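You operate a simulated robot arm through the tools that you are given. There is no shell and no other tool.

The job below is to be done with a simulated robot arm. You get a single attempt, and the scene is never put back.

## Task
Dam the green bench's channel with the black plate and fill it to about 100 mm.
Fine: drain lever shut, pump on with the wheel at SHUT, then LOW; pump off within 8 mm, wheel SHUT again.

It is judged by the outcome, as a careful person would: the job done as asked, and still so three seconds after it is handed in. It fails if anything else is knocked over, pushed out of place, dropped, spilled or broken.

## Robot
A 7-joint arm with a three-finger gripper, fixed in place. Base frame: the origin is on the floor under the middle of its stand, x ahead of it, y to its left, z up; the work surface is at about z = 820. Lengths are in mm, angles in degrees, forces in N, time in s.
It reaches about 1342 mm from its shoulder. Its first joint turns from -166.0 to 166.0 degrees. Payload 2.69 kg.
Tool frame: the origin (TCP) lies between the finger pads and is the grasp point; the fingertips stand 30 mm ahead of it; z points along the fingers, y is the line along which they close. The gripper opens to 128 mm; its body begins 117 mm behind the TCP.
Orientation is told as [roll, pitch, yaw] about the base's x, y, z axes, in that order, counted from this pose: with the fingers straight down and closing along the base's y, the tool's x points along the base's -x, its y along +y and its z along -z.

## Interface
- The arm moves only by the tool drive_tool. Its argument "motion" is a list of rows, each a list of 3 entries, a list of its own where there are three numbers: the shift along the tool's x, y, z in mm, then the turn, a rotation vector about the tool's x, y, z in degrees, then the gripper command, from -1 (fully open) to 1 (shut), values between in proportion. In form: [[[dx, dy, dz], [ax, ay, az], gripper], ...]. A call has 1 to 20 rows; each row shifts and turns the commanded pose from where the row before left it, along the tool's axes as they then stand. Each row takes 0.2 s and may step no farther than 50 mm and 8.6 degrees from the row before; otherwise, or with a gripper value out of range, the whole call is refused. Where a pose cannot be reached the arm comes as near as it can. A force on the tool above 70 N (or 10 N above the force at the start of the call, whichever is more), or a blocked arm, ends the call early, and 0.2 s more pass. The fingers move at their own pace (about 127 mm/s each) and stop on an object; they squeeze with about 37 N. The grip force told is the motor's: it shows also when the fingers shut on nothing. Time passes only in rows, and 0.2 s behind the last, so rows that do not move let the fingers close. It gives the time, the measured TCP pose, the force on the tool (base axes), the opening and the grip force at its end, in the units of the frame above (readings bear some noise), with the torque about the TCP (base axes, N m) and any sound that the robot's microphone picked up.
- Cameras (640 x 400 px; columns grow to the right, rows downward): "scene" is fixed at [393, -650.8, 1201.1]; the picture's right is [0.46, -0.89, 0.00], its down [-0.58, -0.30, -0.76] and it looks along [0.68, 0.35, -0.65] (base axes); focal length 214 px, centre (320, 200). "wrist" rides on the gripper at [58, 54, -131] in the tool frame; the picture's right is [-0.68, 0.74, 0.00], its down [-0.62, -0.57, -0.55] and it looks along [-0.40, -0.37, 0.84] (tool axes); focal length 234 px, centre (320, 200). There is no depth. A picture from a camera that has moved, and an enlarged one, comes with that camera's place and axes in the base frame and with its lens. The place of the scene camera against the robot may be out by one fixed shift of up to 18 mm in any direction.
- camera(camera): a new picture of that camera. No time passes.
- raise_lower(by): moves the trunk up (or, below 0, down) by that many mm; the arm rides with it, the base frame stays. It gives what a move gives, with no picture.
- inspect(camera, box): a new picture of the part [left, top, right, bottom] of that camera's present view, enlarged. No time passes.
- hand_in(): hands the job in; it is judged then, once.

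Nothing tells you positions but the pictures and the camera data. Unless the task says otherwise, let go and move clear before handing in.

The tools are called after "Call:" by a JSON object that holds its "api" and its "payload". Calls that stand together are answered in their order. drive_tool: Moves the arm, as the interface text tells. Its arguments: {"type":"object","properties":{"motion":{"type":"array"}},"required":["motion"]} The other tools are called the same way: raise_lower (by) moves the trunk up or down; camera (camera) takes a picture; inspect (camera, box) takes an enlarged picture of a part of a camera's view; hand_in () hands the job in.

At the start:

```text
clock: 0.0
tcp_pos: [665.1, 265.5, 1368.3]
tcp_rot: [0.0, 0.0, 0.0]
contact_force: [-0.4, -0.4, 0.3]
torque: [0.05, 0.0, -0.02]
grip_width: 128.1
finger_force: 0.0
trunk travel left (down, up): [-175.0, 175.0]
```

scene: 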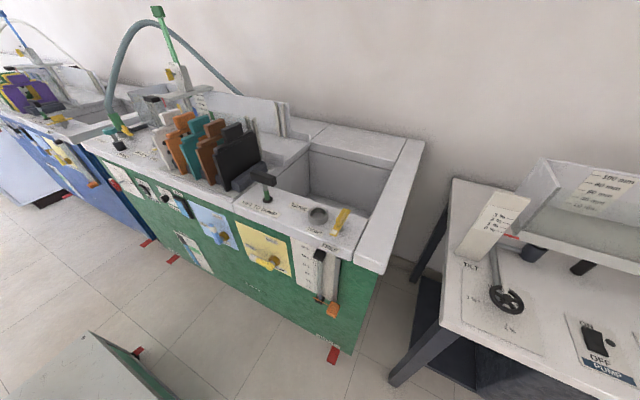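
wrist: 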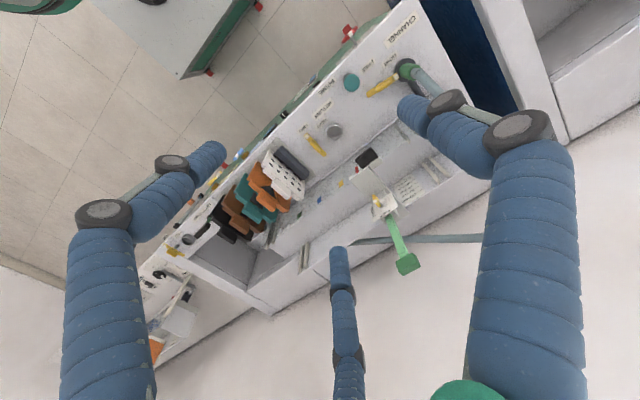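

I see a green bench with a channel, a rack of coloured plates, and controls on its front and top; a blue bench lies beyond and a white table on the right. I will first look closer at all parts before moving.

Call:
{"api": "inspect", "payload": {"camera": "scene", "box": [80, 80, 280, 205]}}

Call:
{"api": "inspect", "payload": {"camera": "scene", "box": [220, 160, 420, 285]}}

Call:
{"api": "inspect", "payload": {"camera": "scene", "box": [200, 200, 400, 325]}}

Call:
{"api": "inspect", "payload": {"camera": "scene", "box": [80, 150, 280, 275]}}

Call:
{"api": "inspect", "payload": {"camera": "wrist", "box": [180, 60, 340, 160]}}

Call:
{"api": "inspect", "payload": {"camera": "wrist", "box": [320, 20, 480, 120]}}

Call:
{"api": "inspect", "payload": {"camera": "wrist", "box": [300, 120, 460, 220]}}

Call:
{"api": "inspect", "payload": {"camera": "wrist", "box": [130, 140, 330, 265]}}

```text
3.20 times, centred on (180, 142) of scene
camera zoom: at [393.0, -650.8, 1201.1], right [0.46, -0.89, 0.0], down [-0.58, -0.3, -0.76], along [0.68, 0.35, -0.65], focal length 686 px, centre (768, 384)
```

zoom: 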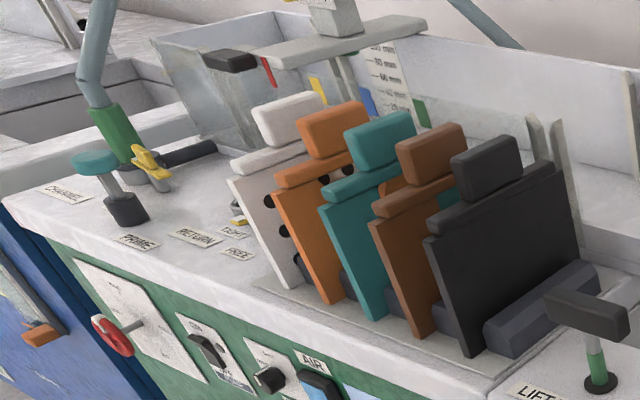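

```text
3.20 times, centred on (320, 222) of scene
camera zoom: at [393.0, -650.8, 1201.1], right [0.46, -0.89, 0.0], down [-0.58, -0.3, -0.76], along [0.68, 0.35, -0.65], focal length 686 px, centre (320, 128)
```

zoom: 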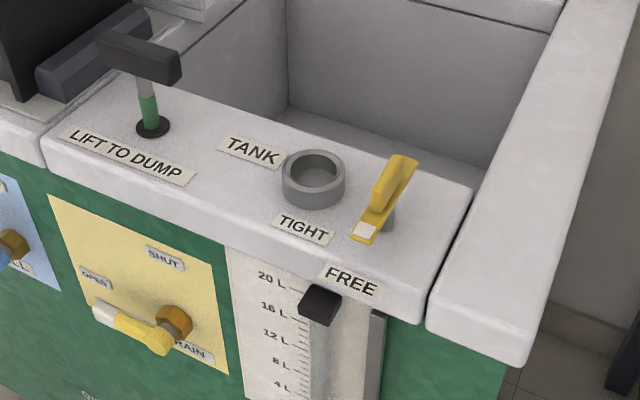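

```text
3.20 times, centred on (300, 262) of scene
camera zoom: at [393.0, -650.8, 1201.1], right [0.46, -0.89, 0.0], down [-0.58, -0.3, -0.76], along [0.68, 0.35, -0.65], focal length 686 px, centre (384, 0)
```

zoom: 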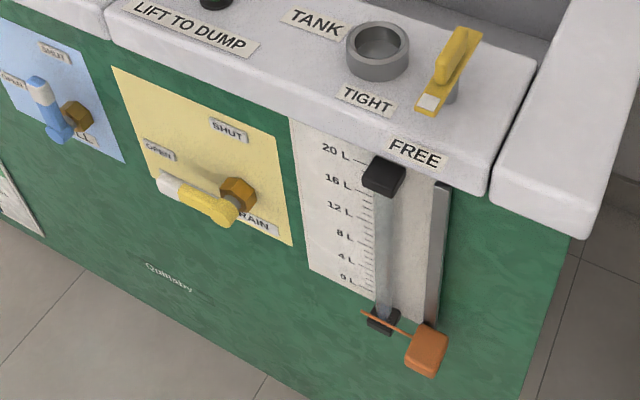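

```text
3.20 times, centred on (180, 212) of scene
camera zoom: at [393.0, -650.8, 1201.1], right [0.46, -0.89, 0.0], down [-0.58, -0.3, -0.76], along [0.68, 0.35, -0.65], focal length 686 px, centre (768, 160)
```

zoom: 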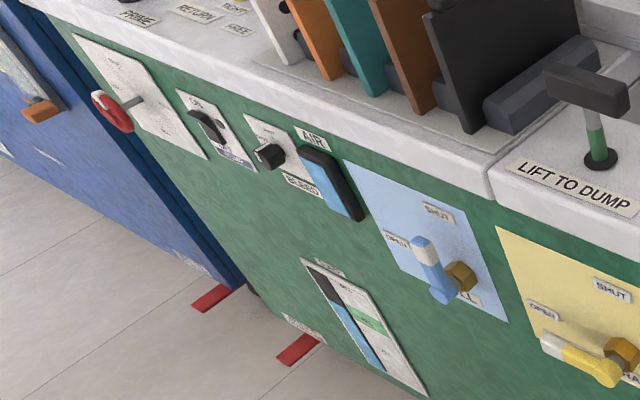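

```text
4.00 times, centred on (260, 110) of wrist
camera zoom: at [606.6, 318.5, 1499.4], right [0.68, 0.74, 0.0], down [0.62, -0.57, 0.55], along [0.4, -0.37, -0.84], focal length 937 px, centre (560, 560)
```

zoom: 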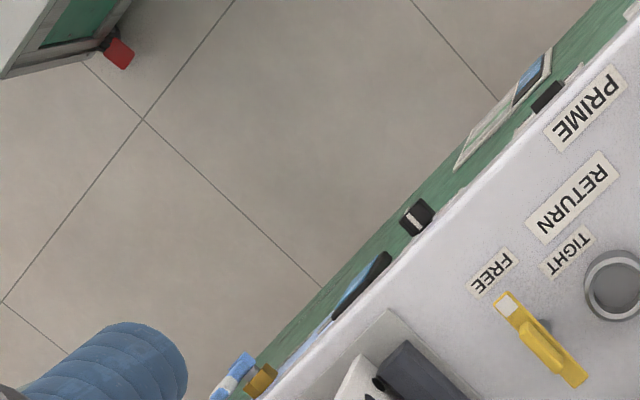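

```text
4.00 times, centred on (400, 70) of wrist
camera zoom: at [606.6, 318.5, 1499.4], right [0.68, 0.74, 0.0], down [0.62, -0.57, 0.55], along [0.4, -0.37, -0.84], focal length 937 px, centre (0, 720)
```

zoom: 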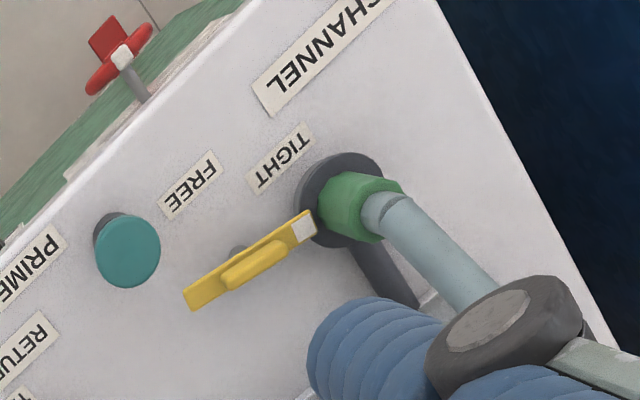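

```text
4.00 times, centred on (380, 170) of wrist
camera zoom: at [606.6, 318.5, 1499.4], right [0.68, 0.74, 0.0], down [0.62, -0.57, 0.55], along [0.4, -0.37, -0.84], focal length 937 px, centre (80, 320)
```

zoom: 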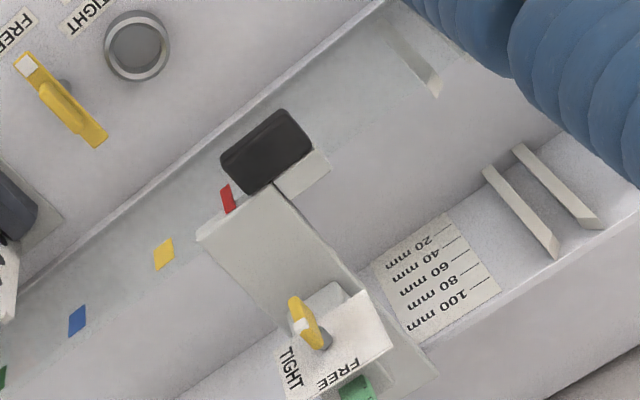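

```text
3.20 times, centred on (230, 202) of wrist
camera zoom: at [606.6, 318.5, 1499.4], right [0.68, 0.74, 0.0], down [0.62, -0.57, 0.55], along [0.4, -0.37, -0.84], focal length 749 px, centre (608, 192)
```

zoom: 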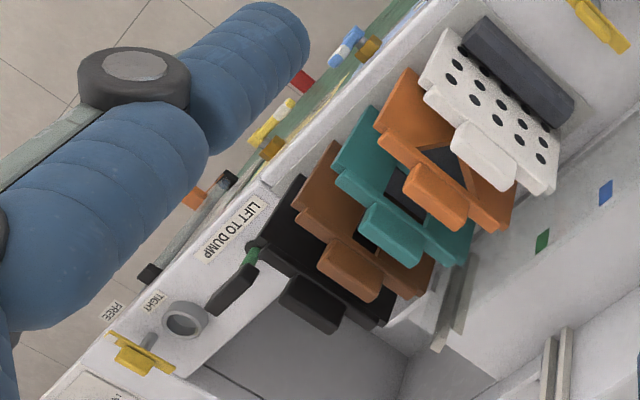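

The wrist view shows the channel, rack and ports from above: hose on CHANNEL with its clamp at TIGHT, and drain lever apparently at OPEN. I'll move the arm along the bench at height to look at the tank end, slots and front panel.

Call:
{"api": "drive_tool", "payload": {"motion": [[[0, -50, 0], [0, 0, 0], -1], [[0, -50, 0], [0, 0, 0], -1], [[0, -50, 0], [0, 0, 0], -1], [[0, -50, 0], [0, 0, 0], -1], [[0, -50, 0], [0, 0, 0], -1], [[0, -15, 0], [0, 0, 0], -1]]}}

Call:
{"api": "camera", "payload": {"camera": "wrist"}}

Call:
{"api": "camera", "payload": {"camera": "scene"}}

```text
clock: 1.4
tcp_pos: [667.9, -2.1, 1369.6]
tcp_rot: [0.0, -0.1, 0.1]
contact_force: [0.7, 0.3, -0.8]
torque: [0.03, -0.03, 0.03]
grip_width: 127.9
finger_force: 0.0
trunk travel left (down, up): [-175.0, 175.0]
```

```text
taken
camera wrist: at [609.2, 52.3, 1500.7], right [0.68, 0.74, 0.0], down [0.62, -0.57, 0.55], along [0.4, -0.37, -0.84], focal length 234 px, centre (320, 200)
```

wrist: 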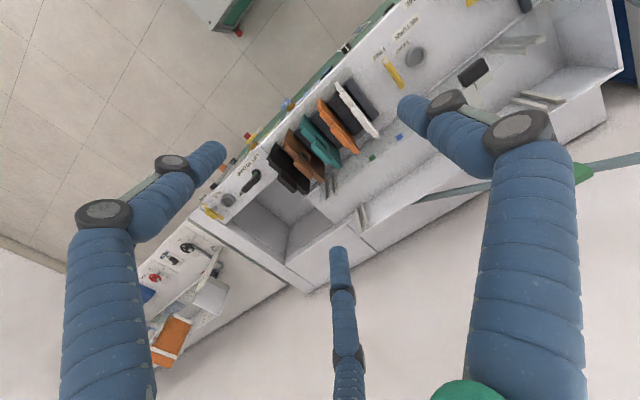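

```text
taken
```

scene: 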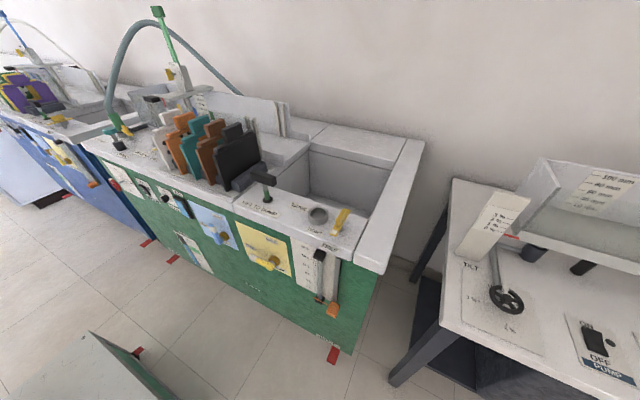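

Call:
{"api": "inspect", "payload": {"camera": "wrist", "box": [230, 90, 430, 215]}}

Call:
{"api": "inspect", "payload": {"camera": "wrist", "box": [260, 120, 390, 220]}}

Call:
{"api": "inspect", "payload": {"camera": "wrist", "box": [420, 0, 640, 140]}}

Call:
{"api": "inspect", "payload": {"camera": "wrist", "box": [200, 130, 340, 230]}}

```text
3.20 times, centred on (330, 152) of wrist
camera zoom: at [609.2, 52.3, 1500.7], right [0.68, 0.74, 0.0], down [0.62, -0.57, 0.55], along [0.4, -0.37, -0.84], focal length 749 px, centre (288, 352)
```

zoom: 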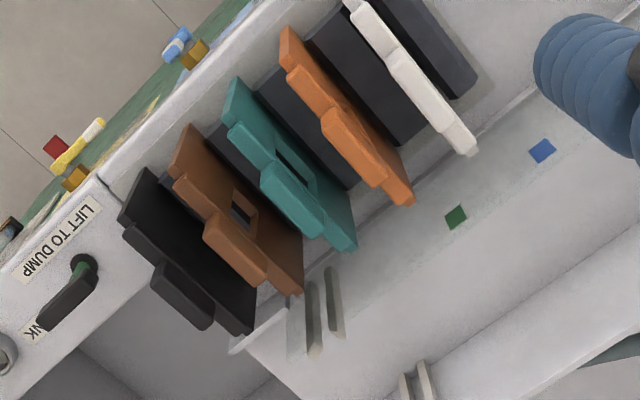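

```text
4.00 times, centred on (325, 170) of wrist
camera zoom: at [609.2, 52.3, 1500.7], right [0.68, 0.74, 0.0], down [0.62, -0.57, 0.55], along [0.4, -0.37, -0.84], focal length 937 px, centre (300, 320)
```

zoom: 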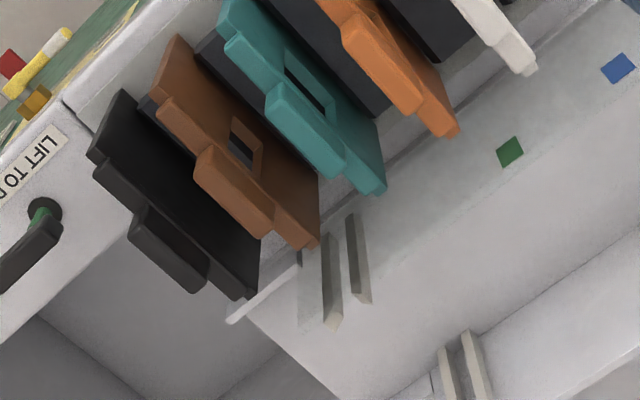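

```text
2.86 times, centred on (530, 70) of wrist
camera zoom: at [609.2, 52.3, 1500.7], right [0.68, 0.74, 0.0], down [0.62, -0.57, 0.55], along [0.4, -0.37, -0.84], focal length 669 px, centre (-280, 571)
```

zoom: 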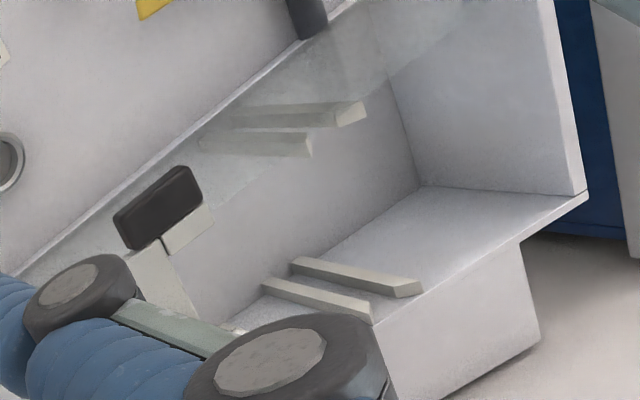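

```text
4.00 times, centred on (270, 180) of wrist
camera zoom: at [609.2, 52.3, 1500.7], right [0.68, 0.74, 0.0], down [0.62, -0.57, 0.55], along [0.4, -0.37, -0.84], focal length 937 px, centre (520, 280)
```

zoom: 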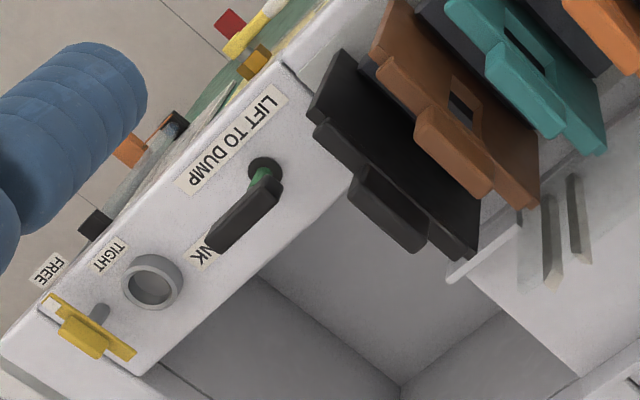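

The downstream slot (two rib pairs near the tank) seems to be the dam place, with walls rising to roughly z≈980. I'll lower the camera for a closer look at the slot and the black plate.

Call:
{"api": "drive_tool", "payload": {"motion": [[[-30, 0, 50], [0, 0, 0], -1], [[-30, 0, 40], [0, 0, 0], -1], [[-20, 0, 40], [0, 0, 0], -1]]}}

Call:
{"api": "camera", "payload": {"camera": "wrist"}}

Call:
{"api": "inspect", "payload": {"camera": "wrist", "box": [180, 100, 380, 225]}}

Call:
{"api": "inspect", "payload": {"camera": "wrist", "box": [280, 160, 440, 260]}}

```text
refused: row 1 steps farther than a row can; nothing moved
```

```text
taken
camera wrist: at [609.2, 52.3, 1500.7], right [0.68, 0.74, 0.0], down [0.62, -0.57, 0.55], along [0.4, -0.37, -0.84], focal length 234 px, centre (320, 200)
```

wrist: 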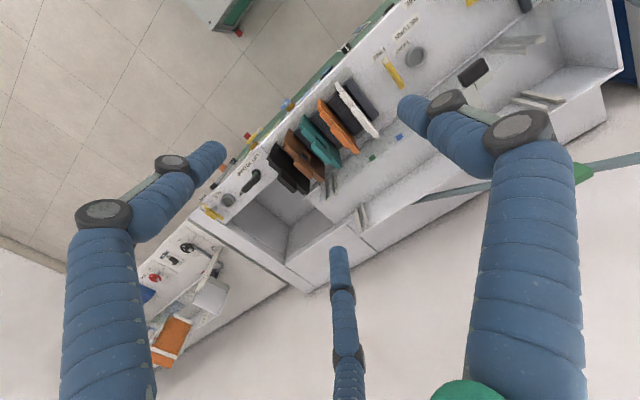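

```text
3.20 times, centred on (280, 162) of wrist
camera zoom: at [609.2, 52.3, 1500.7], right [0.68, 0.74, 0.0], down [0.62, -0.57, 0.55], along [0.4, -0.37, -0.84], focal length 749 px, centre (448, 320)
```

zoom: 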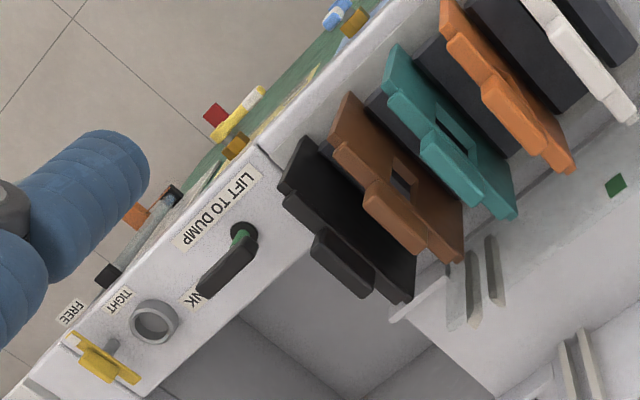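

```text
4.00 times, centred on (360, 210) of wrist
camera zoom: at [609.2, 52.3, 1500.7], right [0.68, 0.74, 0.0], down [0.62, -0.57, 0.55], along [0.4, -0.37, -0.84], focal length 937 px, centre (160, 160)
```

zoom: 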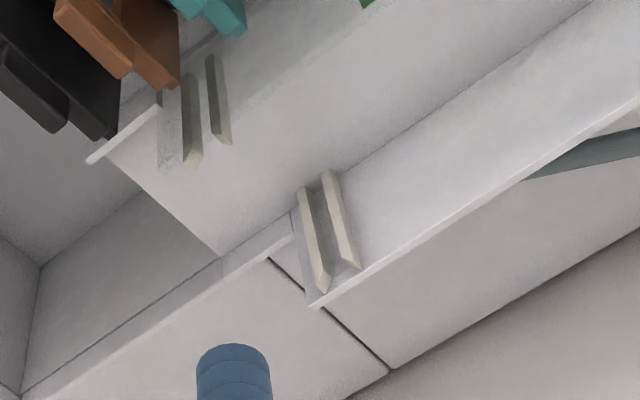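

The slot sits at about y≈-150 between x≈870 and 1017. I'll close the gripper in free air to see how the three fingers meet, then go on looking.

Call:
{"api": "drive_tool", "payload": {"motion": [[[0, 0, 0], [0, 0, 0], 1], [[0, 0, 0], [0, 0, 0], 1], [[0, 0, 0], [0, 0, 0], 1], [[0, 0, 0], [0, 0, 0], 1]]}}

Call:
{"api": "camera", "payload": {"camera": "wrist"}}

```text
clock: 2.4
tcp_pos: [667.2, -0.6, 1370.4]
tcp_rot: [-0.1, 0.0, 0.0]
contact_force: [-0.6, -0.3, 0.0]
torque: [-0.02, -0.03, 0.0]
grip_width: 2.2
finger_force: 31.3
trunk travel left (down, up): [-175.0, 175.0]
```

```text
taken
camera wrist: at [609.1, 53.5, 1500.7], right [0.68, 0.74, 0.0], down [0.62, -0.57, 0.55], along [0.4, -0.37, -0.84], focal length 234 px, centre (320, 200)
```

wrist: 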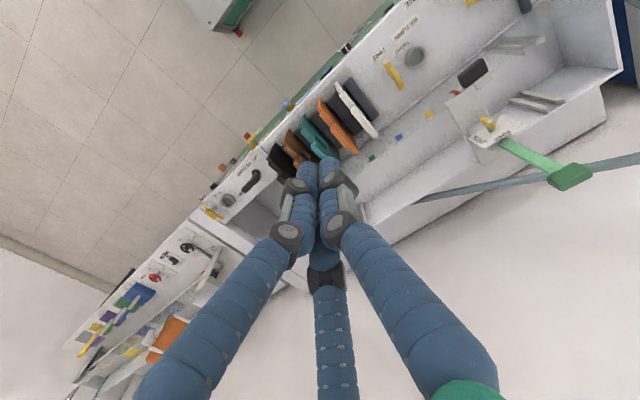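

The fingers close together at the grasp point. I'll check a half-open state to learn how the fingers travel.

Call:
{"api": "drive_tool", "payload": {"motion": [[[0, 0, 0], [0, 0, 0], 0.4], [[0, 0, 0], [0, 0, 0], 0.4], [[0, 0, 0], [0, 0, 0], 0.4]]}}

Call:
{"api": "camera", "payload": {"camera": "wrist"}}

Call:
{"api": "drive_tool", "payload": {"motion": [[[0, 0, 0], [0, 0, 0], 0.75], [[0, 0, 0], [0, 0, 0], 0.75], [[0, 0, 0], [0, 0, 0], 0.75]]}}

Call:
{"api": "camera", "payload": {"camera": "wrist"}}

```text
clock: 3.2
tcp_pos: [666.7, -1.1, 1368.8]
tcp_rot: [0.0, -0.1, -0.1]
contact_force: [1.1, -0.2, -0.2]
torque: [0.01, -0.01, -0.02]
grip_width: 38.5
finger_force: 0.1
trunk travel left (down, up): [-175.0, 175.0]
```

```text
taken
camera wrist: at [609.1, 53.5, 1500.7], right [0.68, 0.74, 0.0], down [0.62, -0.57, 0.55], along [0.4, -0.37, -0.84], focal length 234 px, centre (320, 200)
```

wrist: 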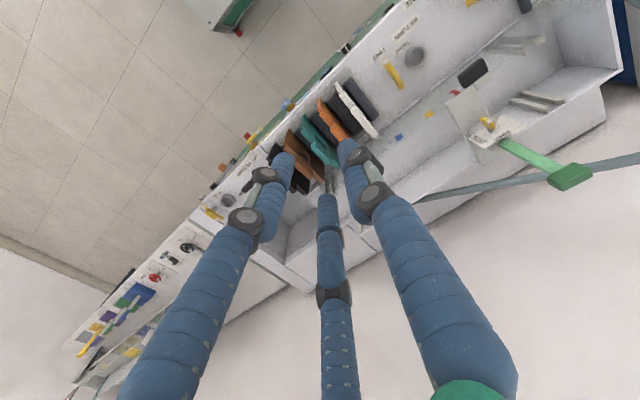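

```text
clock: 4.0
tcp_pos: [667.9, 0.4, 1370.7]
tcp_rot: [0.0, 0.0, 0.0]
contact_force: [0.4, -0.3, -0.5]
torque: [-0.04, -0.01, 0.02]
grip_width: 16.1
finger_force: 0.1
trunk travel left (down, up): [-175.0, 175.0]
```

```text
taken
camera wrist: at [609.1, 53.5, 1500.7], right [0.68, 0.74, 0.0], down [0.62, -0.57, 0.55], along [0.4, -0.37, -0.84], focal length 234 px, centre (320, 200)
```

wrist: 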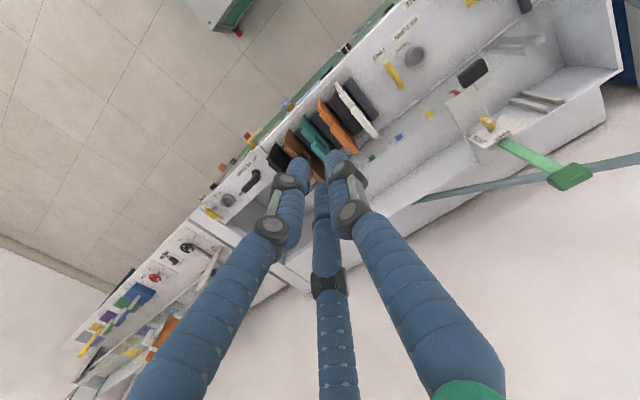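

The gripper closes radially like a three-jaw chuck. Now I'll zoom the scene camera onto the front-panel controls to read their states.

Call:
{"api": "inspect", "payload": {"camera": "scene", "box": [98, 160, 162, 200]}}

Call:
{"api": "inspect", "payload": {"camera": "scene", "box": [130, 180, 210, 230]}}

Call:
{"api": "inspect", "payload": {"camera": "scene", "box": [170, 225, 234, 265]}}

Call:
{"api": "inspect", "payload": {"camera": "scene", "box": [225, 220, 305, 270]}}

Call:
{"api": "inspect", "payload": {"camera": "scene", "box": [95, 110, 175, 160]}}

Call:
{"api": "inspect", "payload": {"camera": "scene", "box": [120, 0, 300, 112]}}

Call:
{"api": "inspect", "payload": {"camera": "scene", "box": [180, 80, 260, 130]}}

```text
10.00 times, centred on (130, 180) of scene
camera zoom: at [393.0, -650.8, 1201.1], right [0.46, -0.89, 0.0], down [-0.58, -0.3, -0.76], along [0.68, 0.35, -0.65], focal length 2145 px, centre (2220, 400)
```

zoom: 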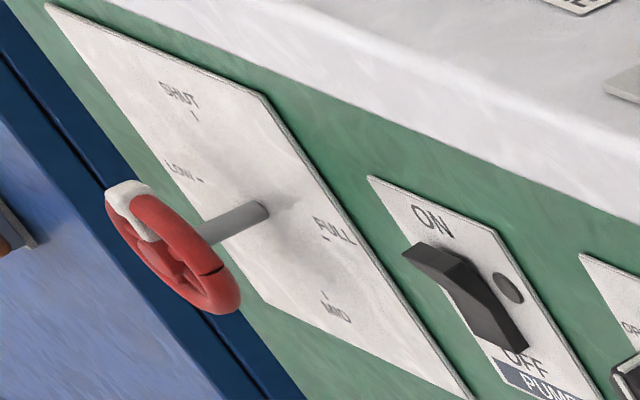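

```text
8.00 times, centred on (170, 205) of scene
camera zoom: at [393.0, -650.8, 1201.1], right [0.46, -0.89, 0.0], down [-0.58, -0.3, -0.76], along [0.68, 0.35, -0.65], focal length 1716 px, centre (1520, 160)
```

zoom: 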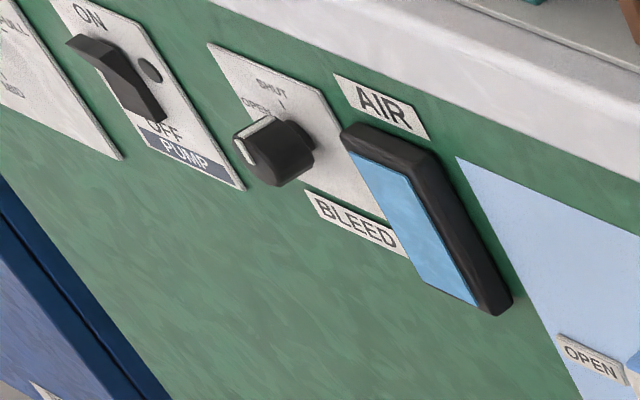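

```text
10.00 times, centred on (202, 245) of scene
camera zoom: at [393.0, -650.8, 1201.1], right [0.46, -0.89, 0.0], down [-0.58, -0.3, -0.76], along [0.68, 0.35, -0.65], focal length 2145 px, centre (1500, -250)
```

zoom: 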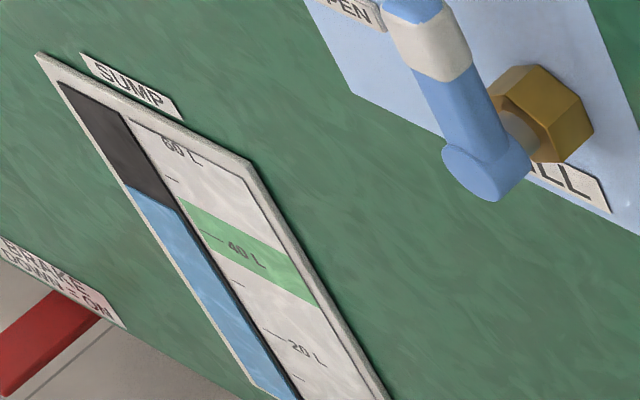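

```text
8.00 times, centred on (265, 245) of scene
camera zoom: at [393.0, -650.8, 1201.1], right [0.46, -0.89, 0.0], down [-0.58, -0.3, -0.76], along [0.68, 0.35, -0.65], focal length 1716 px, centre (760, -160)
```

zoom: 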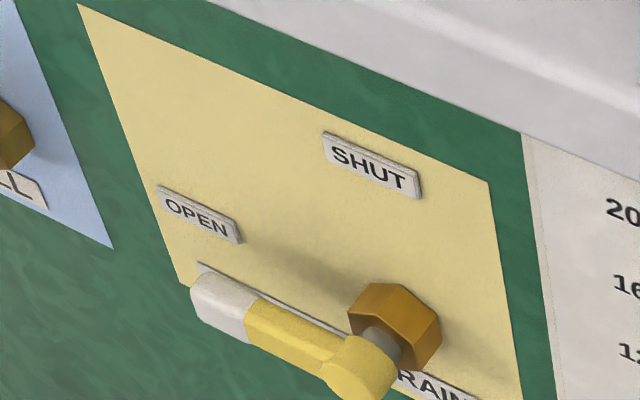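

```text
8.00 times, centred on (135, 135) of scene
camera zoom: at [393.0, -650.8, 1201.1], right [0.46, -0.89, 0.0], down [-0.58, -0.3, -0.76], along [0.68, 0.35, -0.65], focal length 1716 px, centre (1800, 720)
```

zoom: 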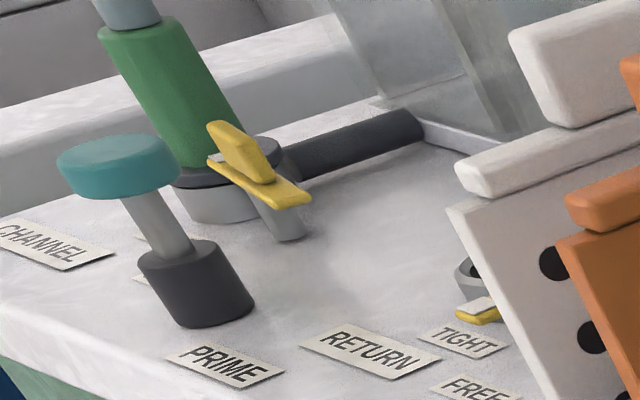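

```text
3.56 times, centred on (210, 56) of scene
camera zoom: at [393.0, -650.8, 1201.1], right [0.46, -0.89, 0.0], down [-0.58, -0.3, -0.76], along [0.68, 0.35, -0.65], focal length 763 px, centre (711, 712)
```

zoom: 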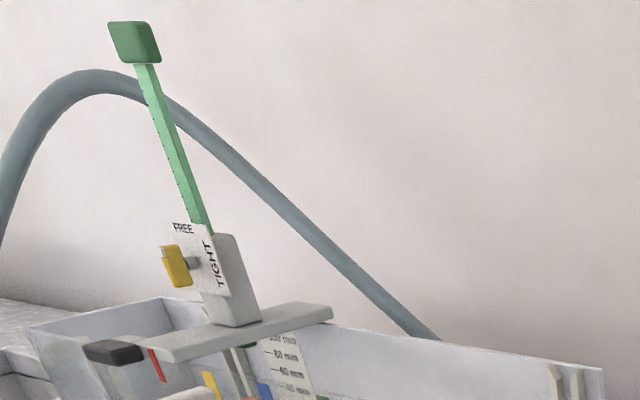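

```text
8.00 times, centred on (220, 105) of scene
camera zoom: at [393.0, -650.8, 1201.1], right [0.46, -0.89, 0.0], down [-0.58, -0.3, -0.76], along [0.68, 0.35, -0.65], focal length 1716 px, centre (1120, 960)
```

zoom: 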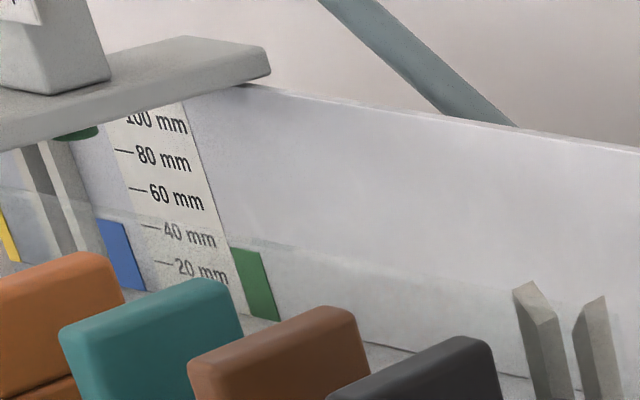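

Readings so far: wheel points at SHUT, pump is OFF, drain is at OPEN (its tip to the left, must go up), fill is SHUT. The black plate's handle is near (765,-206,970). I'll drop the camera closer to measure plate and slot precisely.

Call:
{"api": "drive_tool", "payload": {"motion": [[[-10, -15, 45], [0, 0, 0], -1], [[-10, -15, 45], [0, 0, 0], -1], [[-10, -15, 45], [0, 0, 0], -1], [[0, -15, 45], [0, 0, 0], -1], [[0, 0, 10], [0, 0, 0], -1]]}}

Call:
{"api": "camera", "payload": {"camera": "wrist"}}

Call:
{"api": "inspect", "payload": {"camera": "wrist", "box": [220, 150, 348, 230]}}

Call:
{"api": "inspect", "payload": {"camera": "wrist", "box": [300, 150, 428, 230]}}

```text
clock: 5.2
tcp_pos: [696.3, -61.3, 1179.2]
tcp_rot: [-0.1, 0.0, 0.1]
contact_force: [0.0, -0.3, 0.1]
torque: [0.0, 0.02, 0.01]
grip_width: 128.0
finger_force: 0.2
trunk travel left (down, up): [-175.0, 175.0]
```

```text
taken
camera wrist: at [637.9, -7.9, 1309.4], right [0.68, 0.74, 0.0], down [0.62, -0.57, 0.55], along [0.4, -0.37, -0.84], focal length 234 px, centre (320, 200)
```

wrist: 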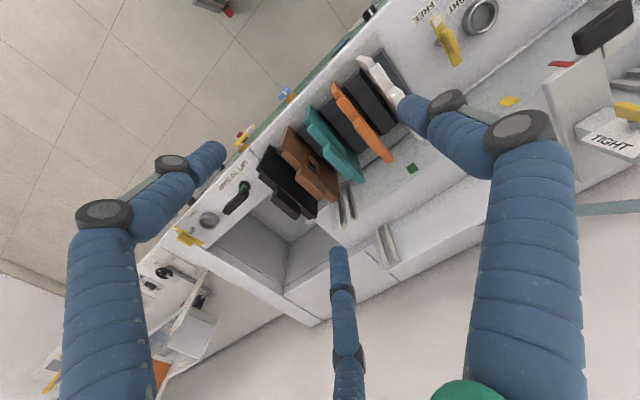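

```text
5.00 times, centred on (284, 190) of wrist
camera zoom: at [637.9, -7.9, 1309.4], right [0.68, 0.74, 0.0], down [0.62, -0.57, 0.55], along [0.4, -0.37, -0.84], focal length 1171 px, centre (500, 250)
```

zoom: 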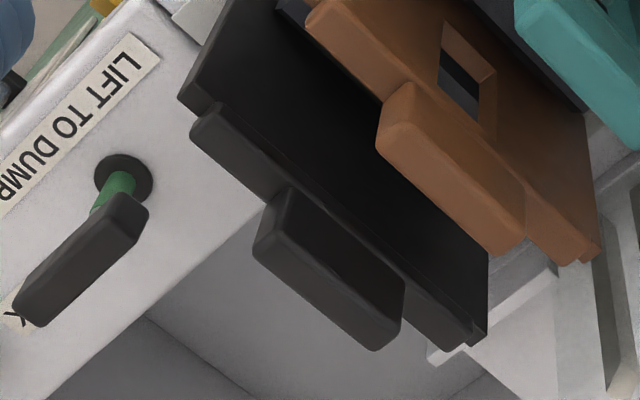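

```text
5.00 times, centred on (364, 190) of wrist
camera zoom: at [637.9, -7.9, 1309.4], right [0.68, 0.74, 0.0], down [0.62, -0.57, 0.55], along [0.4, -0.37, -0.84], focal length 1171 px, centre (100, 250)
```

zoom: 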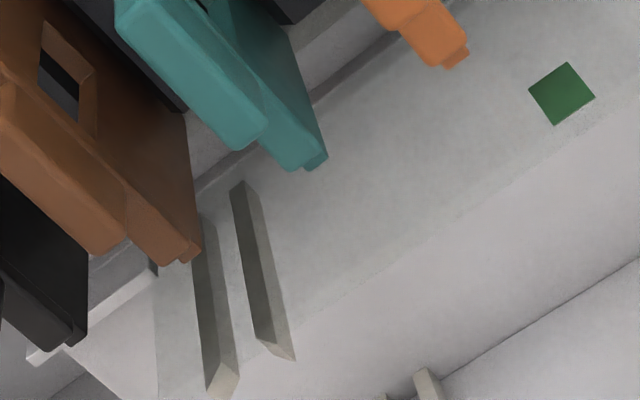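

Call:
{"api": "inspect", "payload": {"camera": "wrist", "box": [252, 165, 322, 225]}}

Call:
{"api": "inspect", "payload": {"camera": "scene", "box": [205, 110, 285, 200]}}

Call:
{"api": "inspect", "payload": {"camera": "wrist", "box": [320, 180, 420, 280]}}

```text
6.67 times, centred on (287, 195) of wrist
camera zoom: at [637.9, -7.9, 1309.4], right [0.68, 0.74, 0.0], down [0.62, -0.57, 0.55], along [0.4, -0.37, -0.84], focal length 1561 px, centre (540, 233)
```

zoom: 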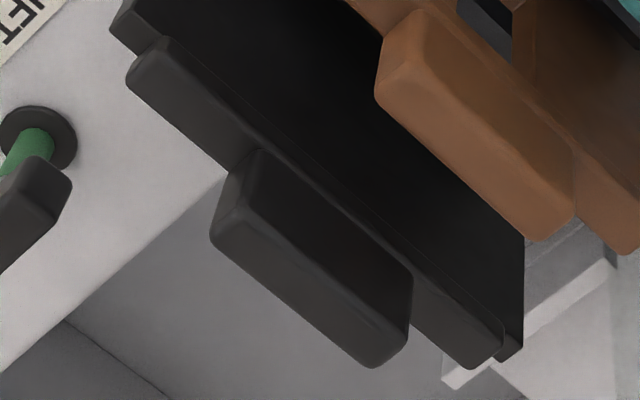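

```text
4.44 times, centred on (245, 155) of scene
camera zoom: at [393.0, -650.8, 1201.1], right [0.46, -0.89, 0.0], down [-0.58, -0.3, -0.76], along [0.68, 0.35, -0.65], focal length 953 px, centre (653, 400)
```

zoom: 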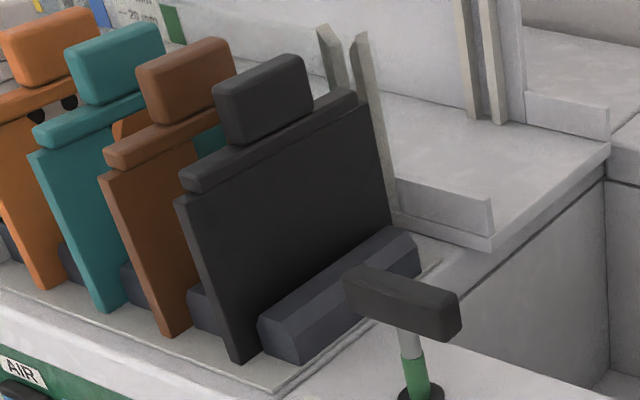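

```text
4.00 times, centred on (370, 230) of wrist
camera zoom: at [637.9, -7.9, 1309.4], right [0.68, 0.74, 0.0], down [0.62, -0.57, 0.55], along [0.4, -0.37, -0.84], focal length 937 px, centre (120, 80)
```

zoom: 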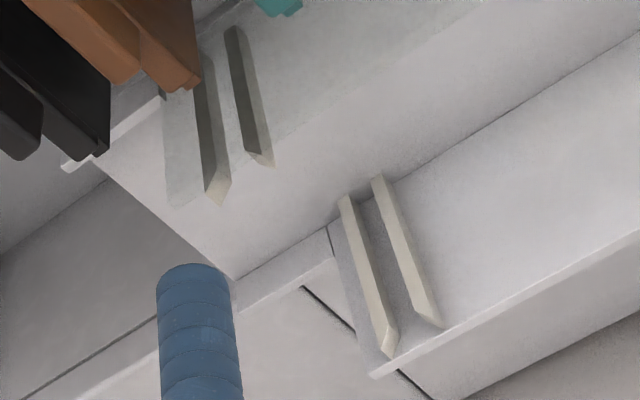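

The black plate is the solid one: a sheet with a top strip and a block handle at about (766,-207,981). I'll take a second wrist view from a different side to triangulate it independently of the scene camera.

Call:
{"api": "drive_tool", "payload": {"motion": [[[20, -40, 0], [0, 0, 0], -1], [[20, -40, 0], [0, 0, 0], -1], [[20, -40, 0], [0, 0, 0], -1], [[20, -40, 0], [0, 0, 0], -1], [[16, -30, 0], [0, 0, 0], -1], [[0, 0, 0], [0, 0, 0], -1]]}}

Call:
{"api": "camera", "payload": {"camera": "wrist"}}

Call:
{"api": "inspect", "payload": {"camera": "wrist", "box": [370, 140, 470, 220]}}

Call:
{"api": "inspect", "payload": {"camera": "wrist", "box": [220, 20, 380, 120]}}

```text
clock: 6.6
tcp_pos: [598.7, -251.2, 1177.7]
tcp_rot: [0.0, -0.1, 0.0]
contact_force: [0.8, 0.0, -0.3]
torque: [0.01, -0.01, 0.01]
grip_width: 128.0
finger_force: 0.0
trunk travel left (down, up): [-175.0, 175.0]
```

```text
taken
camera wrist: at [539.7, -197.2, 1309.0], right [0.68, 0.74, 0.0], down [0.62, -0.57, 0.55], along [0.4, -0.37, -0.84], focal length 234 px, centre (320, 200)
```

wrist: 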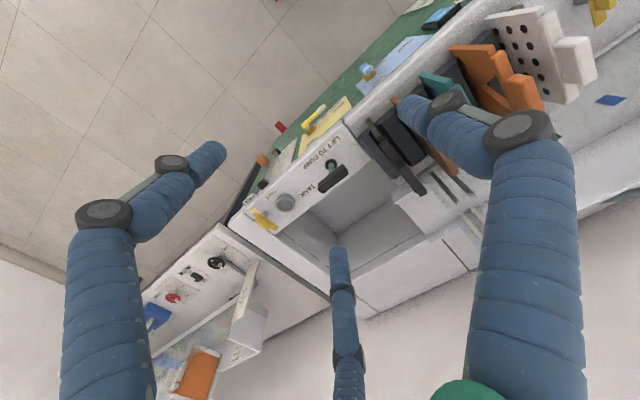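

```text
5.00 times, centred on (420, 180) of wrist
camera zoom: at [539.7, -197.2, 1309.0], right [0.68, 0.74, 0.0], down [0.62, -0.57, 0.55], along [0.4, -0.37, -0.84], focal length 1171 px, centre (-180, 300)
```

zoom: 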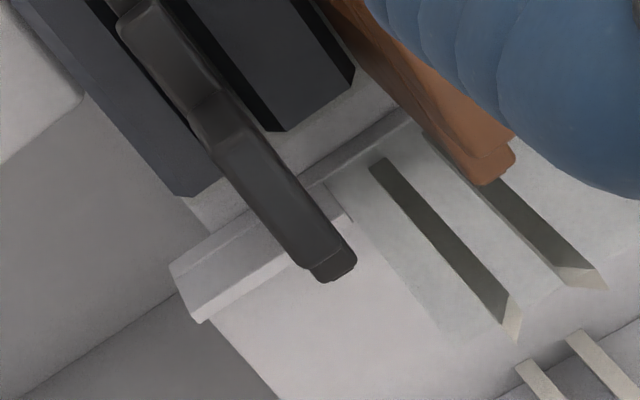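

```text
4.00 times, centred on (300, 70) of wrist
camera zoom: at [539.7, -197.2, 1309.0], right [0.68, 0.74, 0.0], down [0.62, -0.57, 0.55], along [0.4, -0.37, -0.84], focal length 937 px, centre (400, 720)
```

zoom: 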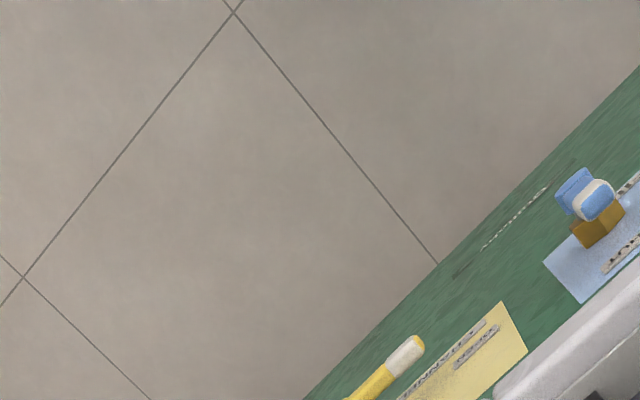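

Call:
{"api": "inspect", "payload": {"camera": "wrist", "box": [350, 110, 438, 200]}}

Call:
{"api": "inspect", "payload": {"camera": "wrist", "box": [410, 170, 490, 240]}}

Call:
{"api": "inspect", "payload": {"camera": "wrist", "box": [240, 80, 368, 160]}}

```text
4.44 times, centred on (394, 155) of wrist
camera zoom: at [539.7, -197.2, 1309.0], right [0.68, 0.74, 0.0], down [0.62, -0.57, 0.55], along [0.4, -0.37, -0.84], focal length 1041 px, centre (-9, 400)
```

zoom: 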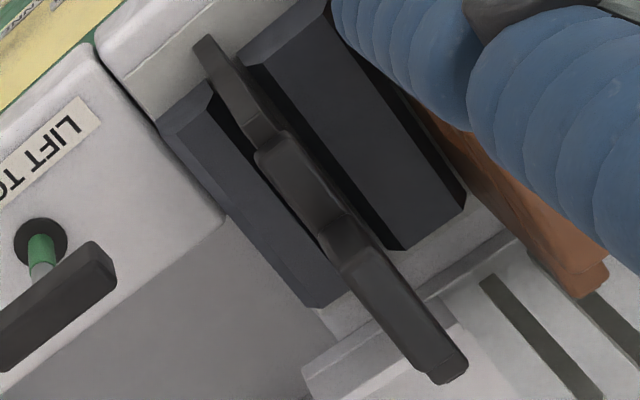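

```text
5.71 times, centred on (450, 205) of wrist
camera zoom: at [539.7, -197.2, 1309.0], right [0.68, 0.74, 0.0], down [0.62, -0.57, 0.55], along [0.4, -0.37, -0.84], focal length 1338 px, centre (-423, 171)
```

zoom: 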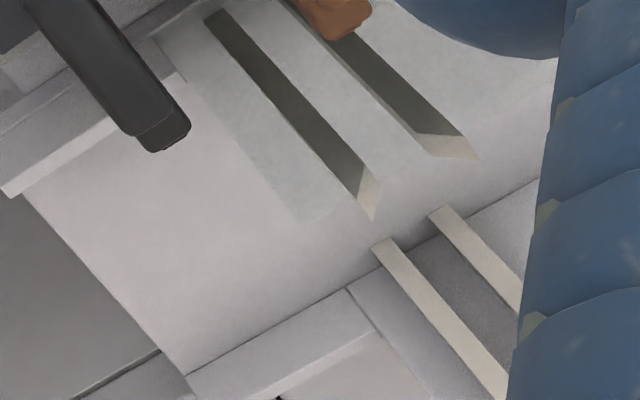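

```text
5.00 times, centred on (304, 120) of wrist
camera zoom: at [539.7, -197.2, 1309.0], right [0.68, 0.74, 0.0], down [0.62, -0.57, 0.55], along [0.4, -0.37, -0.84], focal length 1171 px, centre (400, 600)
```

zoom: 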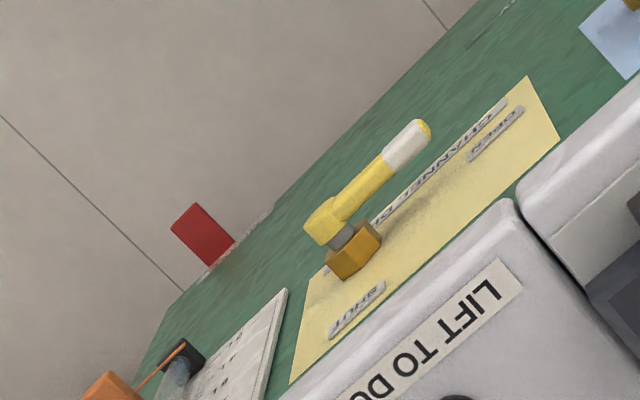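

Call:
{"api": "inspect", "payload": {"camera": "wrist", "box": [384, 150, 432, 200]}}

Call:
{"api": "inspect", "payload": {"camera": "wrist", "box": [355, 110, 405, 160]}}

```text
8.00 times, centred on (408, 175) of wrist
camera zoom: at [539.7, -197.2, 1309.0], right [0.68, 0.74, 0.0], down [0.62, -0.57, 0.55], along [0.4, -0.37, -0.84], focal length 1873 px, centre (-384, 400)
```

zoom: 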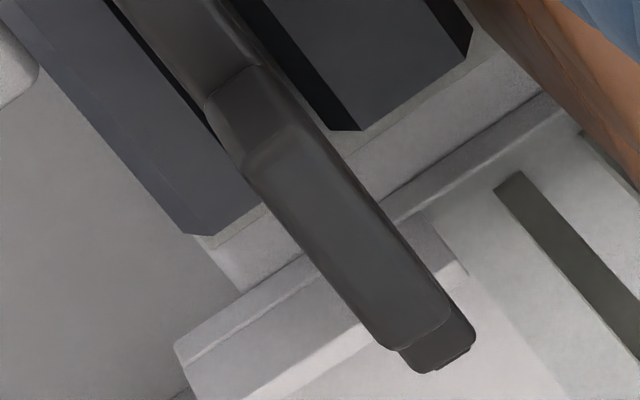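

```text
8.00 times, centred on (380, 135) of wrist
camera zoom: at [539.7, -197.2, 1309.0], right [0.68, 0.74, 0.0], down [0.62, -0.57, 0.55], along [0.4, -0.37, -0.84], focal length 1873 px, centre (-160, 720)
```

zoom: 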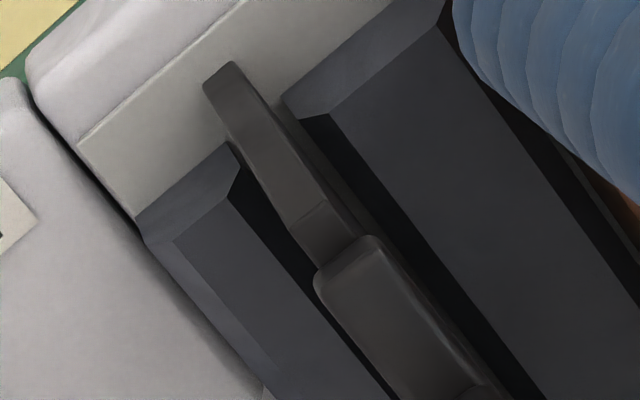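

The handle top triangulates well to about (768,-209,978), 60 mm long in x, ~16 mm thick; the sheet is ~152 mm wide. Now I'll move above the slot to measure the grooves from close up.

Call:
{"api": "drive_tool", "payload": {"motion": [[[-42, 17, 0], [0, 0, 0], -1], [[-42, 17, 0], [0, 0, 0], -1], [[-42, 17, 0], [0, 0, 0], -1], [[-42, 17, 0], [0, 0, 0], -1], [[-42, 17, 0], [0, 0, 0], -1], [[-42, 17, 0], [0, 0, 0], -1], [[-42, 17, 0], [0, 0, 0], -1], [[-36, 17, 0], [0, 0, 0], -1], [[0, 0, 30], [0, 0, 0], -1], [[0, 0, 28], [0, 0, 0], -1]]}}

Call:
{"api": "camera", "payload": {"camera": "wrist"}}

Call:
{"api": "inspect", "payload": {"camera": "wrist", "box": [240, 100, 320, 150]}}

Call:
{"api": "inspect", "payload": {"camera": "wrist", "box": [310, 170, 390, 220]}}

Call:
{"api": "camera", "payload": {"camera": "scene"}}

```text
clock: 8.8
tcp_pos: [928.5, -113.6, 1123.1]
tcp_rot: [0.0, 0.0, 0.0]
contact_force: [-0.2, 0.2, 0.2]
torque: [0.02, 0.04, -0.01]
grip_width: 128.0
finger_force: 0.0
trunk travel left (down, up): [-175.0, 175.0]
```

```text
taken
camera wrist: at [869.8, -60.6, 1253.6], right [0.68, 0.74, 0.0], down [0.62, -0.57, 0.55], along [0.4, -0.37, -0.84], focal length 234 px, centre (320, 200)
```

wrist: 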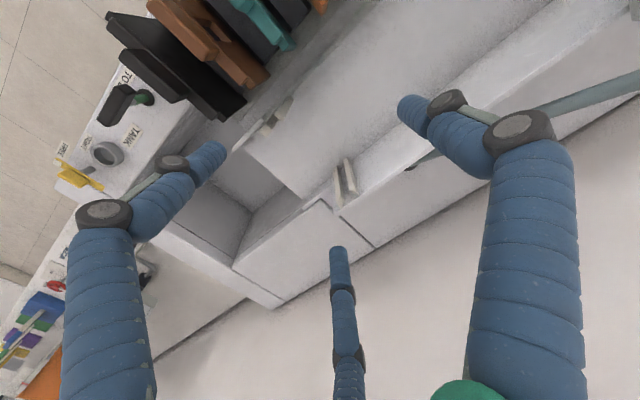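

```text
8.00 times, centred on (280, 125) of wrist
camera zoom: at [869.8, -60.6, 1253.6], right [0.68, 0.74, 0.0], down [0.62, -0.57, 0.55], along [0.4, -0.37, -0.84], focal length 1873 px, centre (640, 800)
```

zoom: 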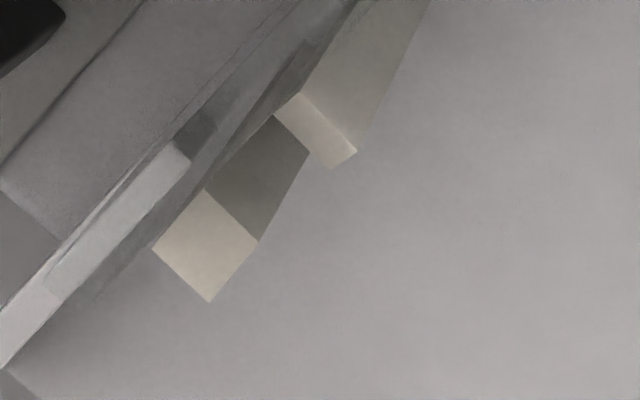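

```text
8.00 times, centred on (350, 195) of wrist
camera zoom: at [869.8, -60.6, 1253.6], right [0.68, 0.74, 0.0], down [0.62, -0.57, 0.55], along [0.4, -0.37, -0.84], focal length 1873 px, centre (80, 240)
```

zoom: 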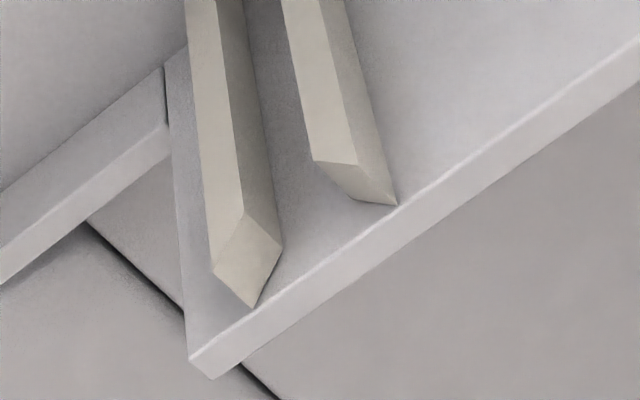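

```text
taken
```

scene: 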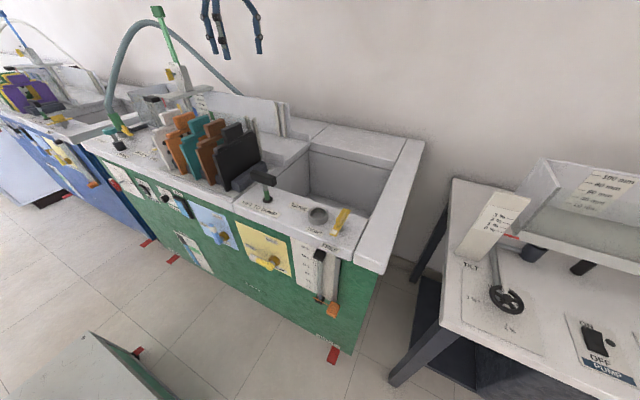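

The slot measures: walls at x≈882 and 1046, ribs inner gap 894–1035, groove centre y≈-160, rib tops z≈955 with chamfered lead-ins. I'll now go above the black plate's handle with the gripper part-open and check before gripping.

Call:
{"api": "drive_tool", "payload": {"motion": [[[40, -25, 0], [0, 0, 0], 0.24], [[40, -25, 0], [0, 0, 0], 0.24], [[40, -26, 0], [0, 0, 0], 0.24], [[40.5, -26, 0], [0, 0, 0], 0.24], [[0, 0, 40], [0, 0, 0], 0.24], [[0, 0, 40], [0, 0, 0], 0.24], [[0, 0, 18], [0, 0, 0], 0.24], [[0, 0, 0], [0, 0, 0], 0.24]]}}

Call:
{"api": "camera", "payload": {"camera": "wrist"}}

Call:
{"api": "inspect", "payload": {"camera": "wrist", "box": [240, 100, 400, 220]}}

Call:
{"api": "inspect", "payload": {"camera": "scene", "box": [190, 80, 300, 200]}}

```text
clock: 10.6
tcp_pos: [768.2, -217.3, 1021.2]
tcp_rot: [0.0, 0.0, 0.0]
contact_force: [0.7, 0.1, 0.6]
torque: [-0.01, -0.05, 0.01]
grip_width: 48.5
finger_force: 0.1
trunk travel left (down, up): [-175.0, 175.0]
```

```text
taken
camera wrist: at [709.4, -162.9, 1152.2], right [0.68, 0.74, 0.0], down [0.62, -0.57, 0.55], along [0.4, -0.37, -0.84], focal length 234 px, centre (320, 200)
```

wrist: 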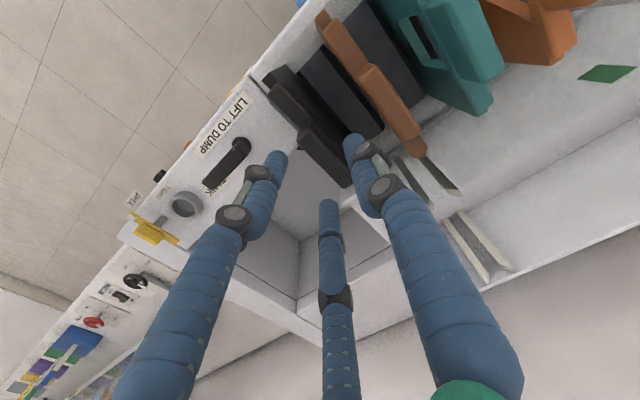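

```text
3.33 times, centred on (320, 160) of wrist
camera zoom: at [709.4, -162.9, 1152.2], right [0.68, 0.74, 0.0], down [0.62, -0.57, 0.55], along [0.4, -0.37, -0.84], focal length 781 px, centre (320, 333)
```

zoom: 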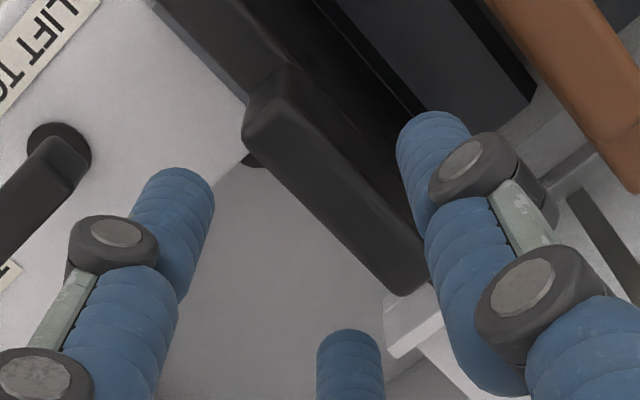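

```text
3.33 times, centred on (245, 140) of scene
camera zoom: at [393.0, -650.8, 1201.1], right [0.46, -0.89, 0.0], down [-0.58, -0.3, -0.76], along [0.68, 0.35, -0.65], focal length 715 px, centre (570, 400)
```

zoom: 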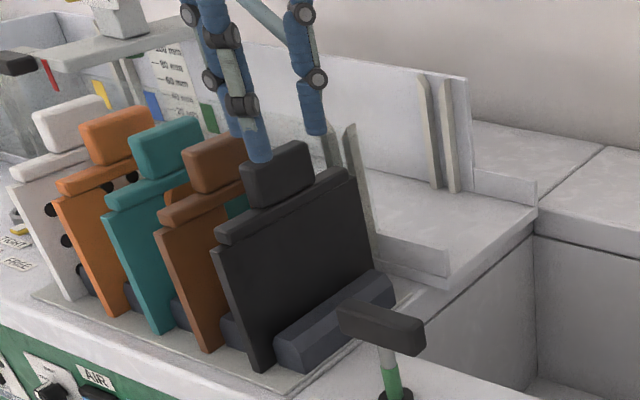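

The handle is between the fingers as planned. I'll descend around it and check the contact force.

Call:
{"api": "drive_tool", "payload": {"motion": [[[0, 0, 15], [0, 0, 0], 0.24], [[0, 0, 15], [0, 0, 0], 0.24], [[0, 0, 0], [0, 0, 0], 0.24]]}}

Call:
{"api": "inspect", "payload": {"camera": "wrist", "box": [240, 80, 400, 220]}}

Call:
{"api": "inspect", "payload": {"camera": "scene", "box": [200, 90, 290, 190]}}

```text
clock: 11.4
tcp_pos: [768.8, -218.2, 991.8]
tcp_rot: [0.0, -0.1, 0.0]
contact_force: [-0.6, 0.0, 0.1]
torque: [-0.01, 0.06, 0.0]
grip_width: 48.4
finger_force: 0.1
trunk travel left (down, up): [-175.0, 175.0]
```

```text
2.86 times, centred on (320, 150) of wrist
camera zoom: at [709.7, -163.3, 1122.3], right [0.68, 0.74, 0.0], down [0.62, -0.57, 0.55], along [0.4, -0.37, -0.84], focal length 669 px, centre (320, 343)
```

zoom: 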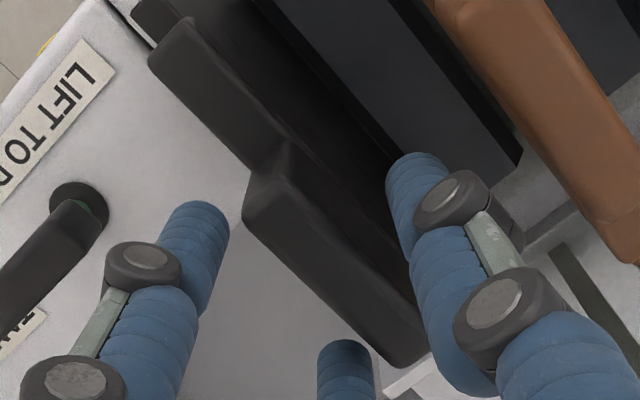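

```text
4.00 times, centred on (245, 140) of scene
camera zoom: at [393.0, -650.8, 1201.1], right [0.46, -0.89, 0.0], down [-0.58, -0.3, -0.76], along [0.68, 0.35, -0.65], focal length 858 px, centre (620, 440)
```

zoom: 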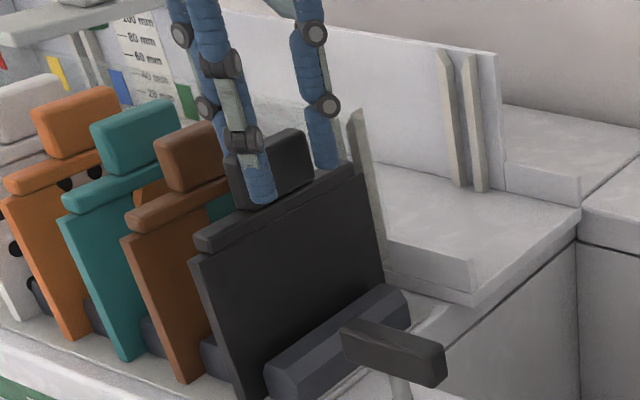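

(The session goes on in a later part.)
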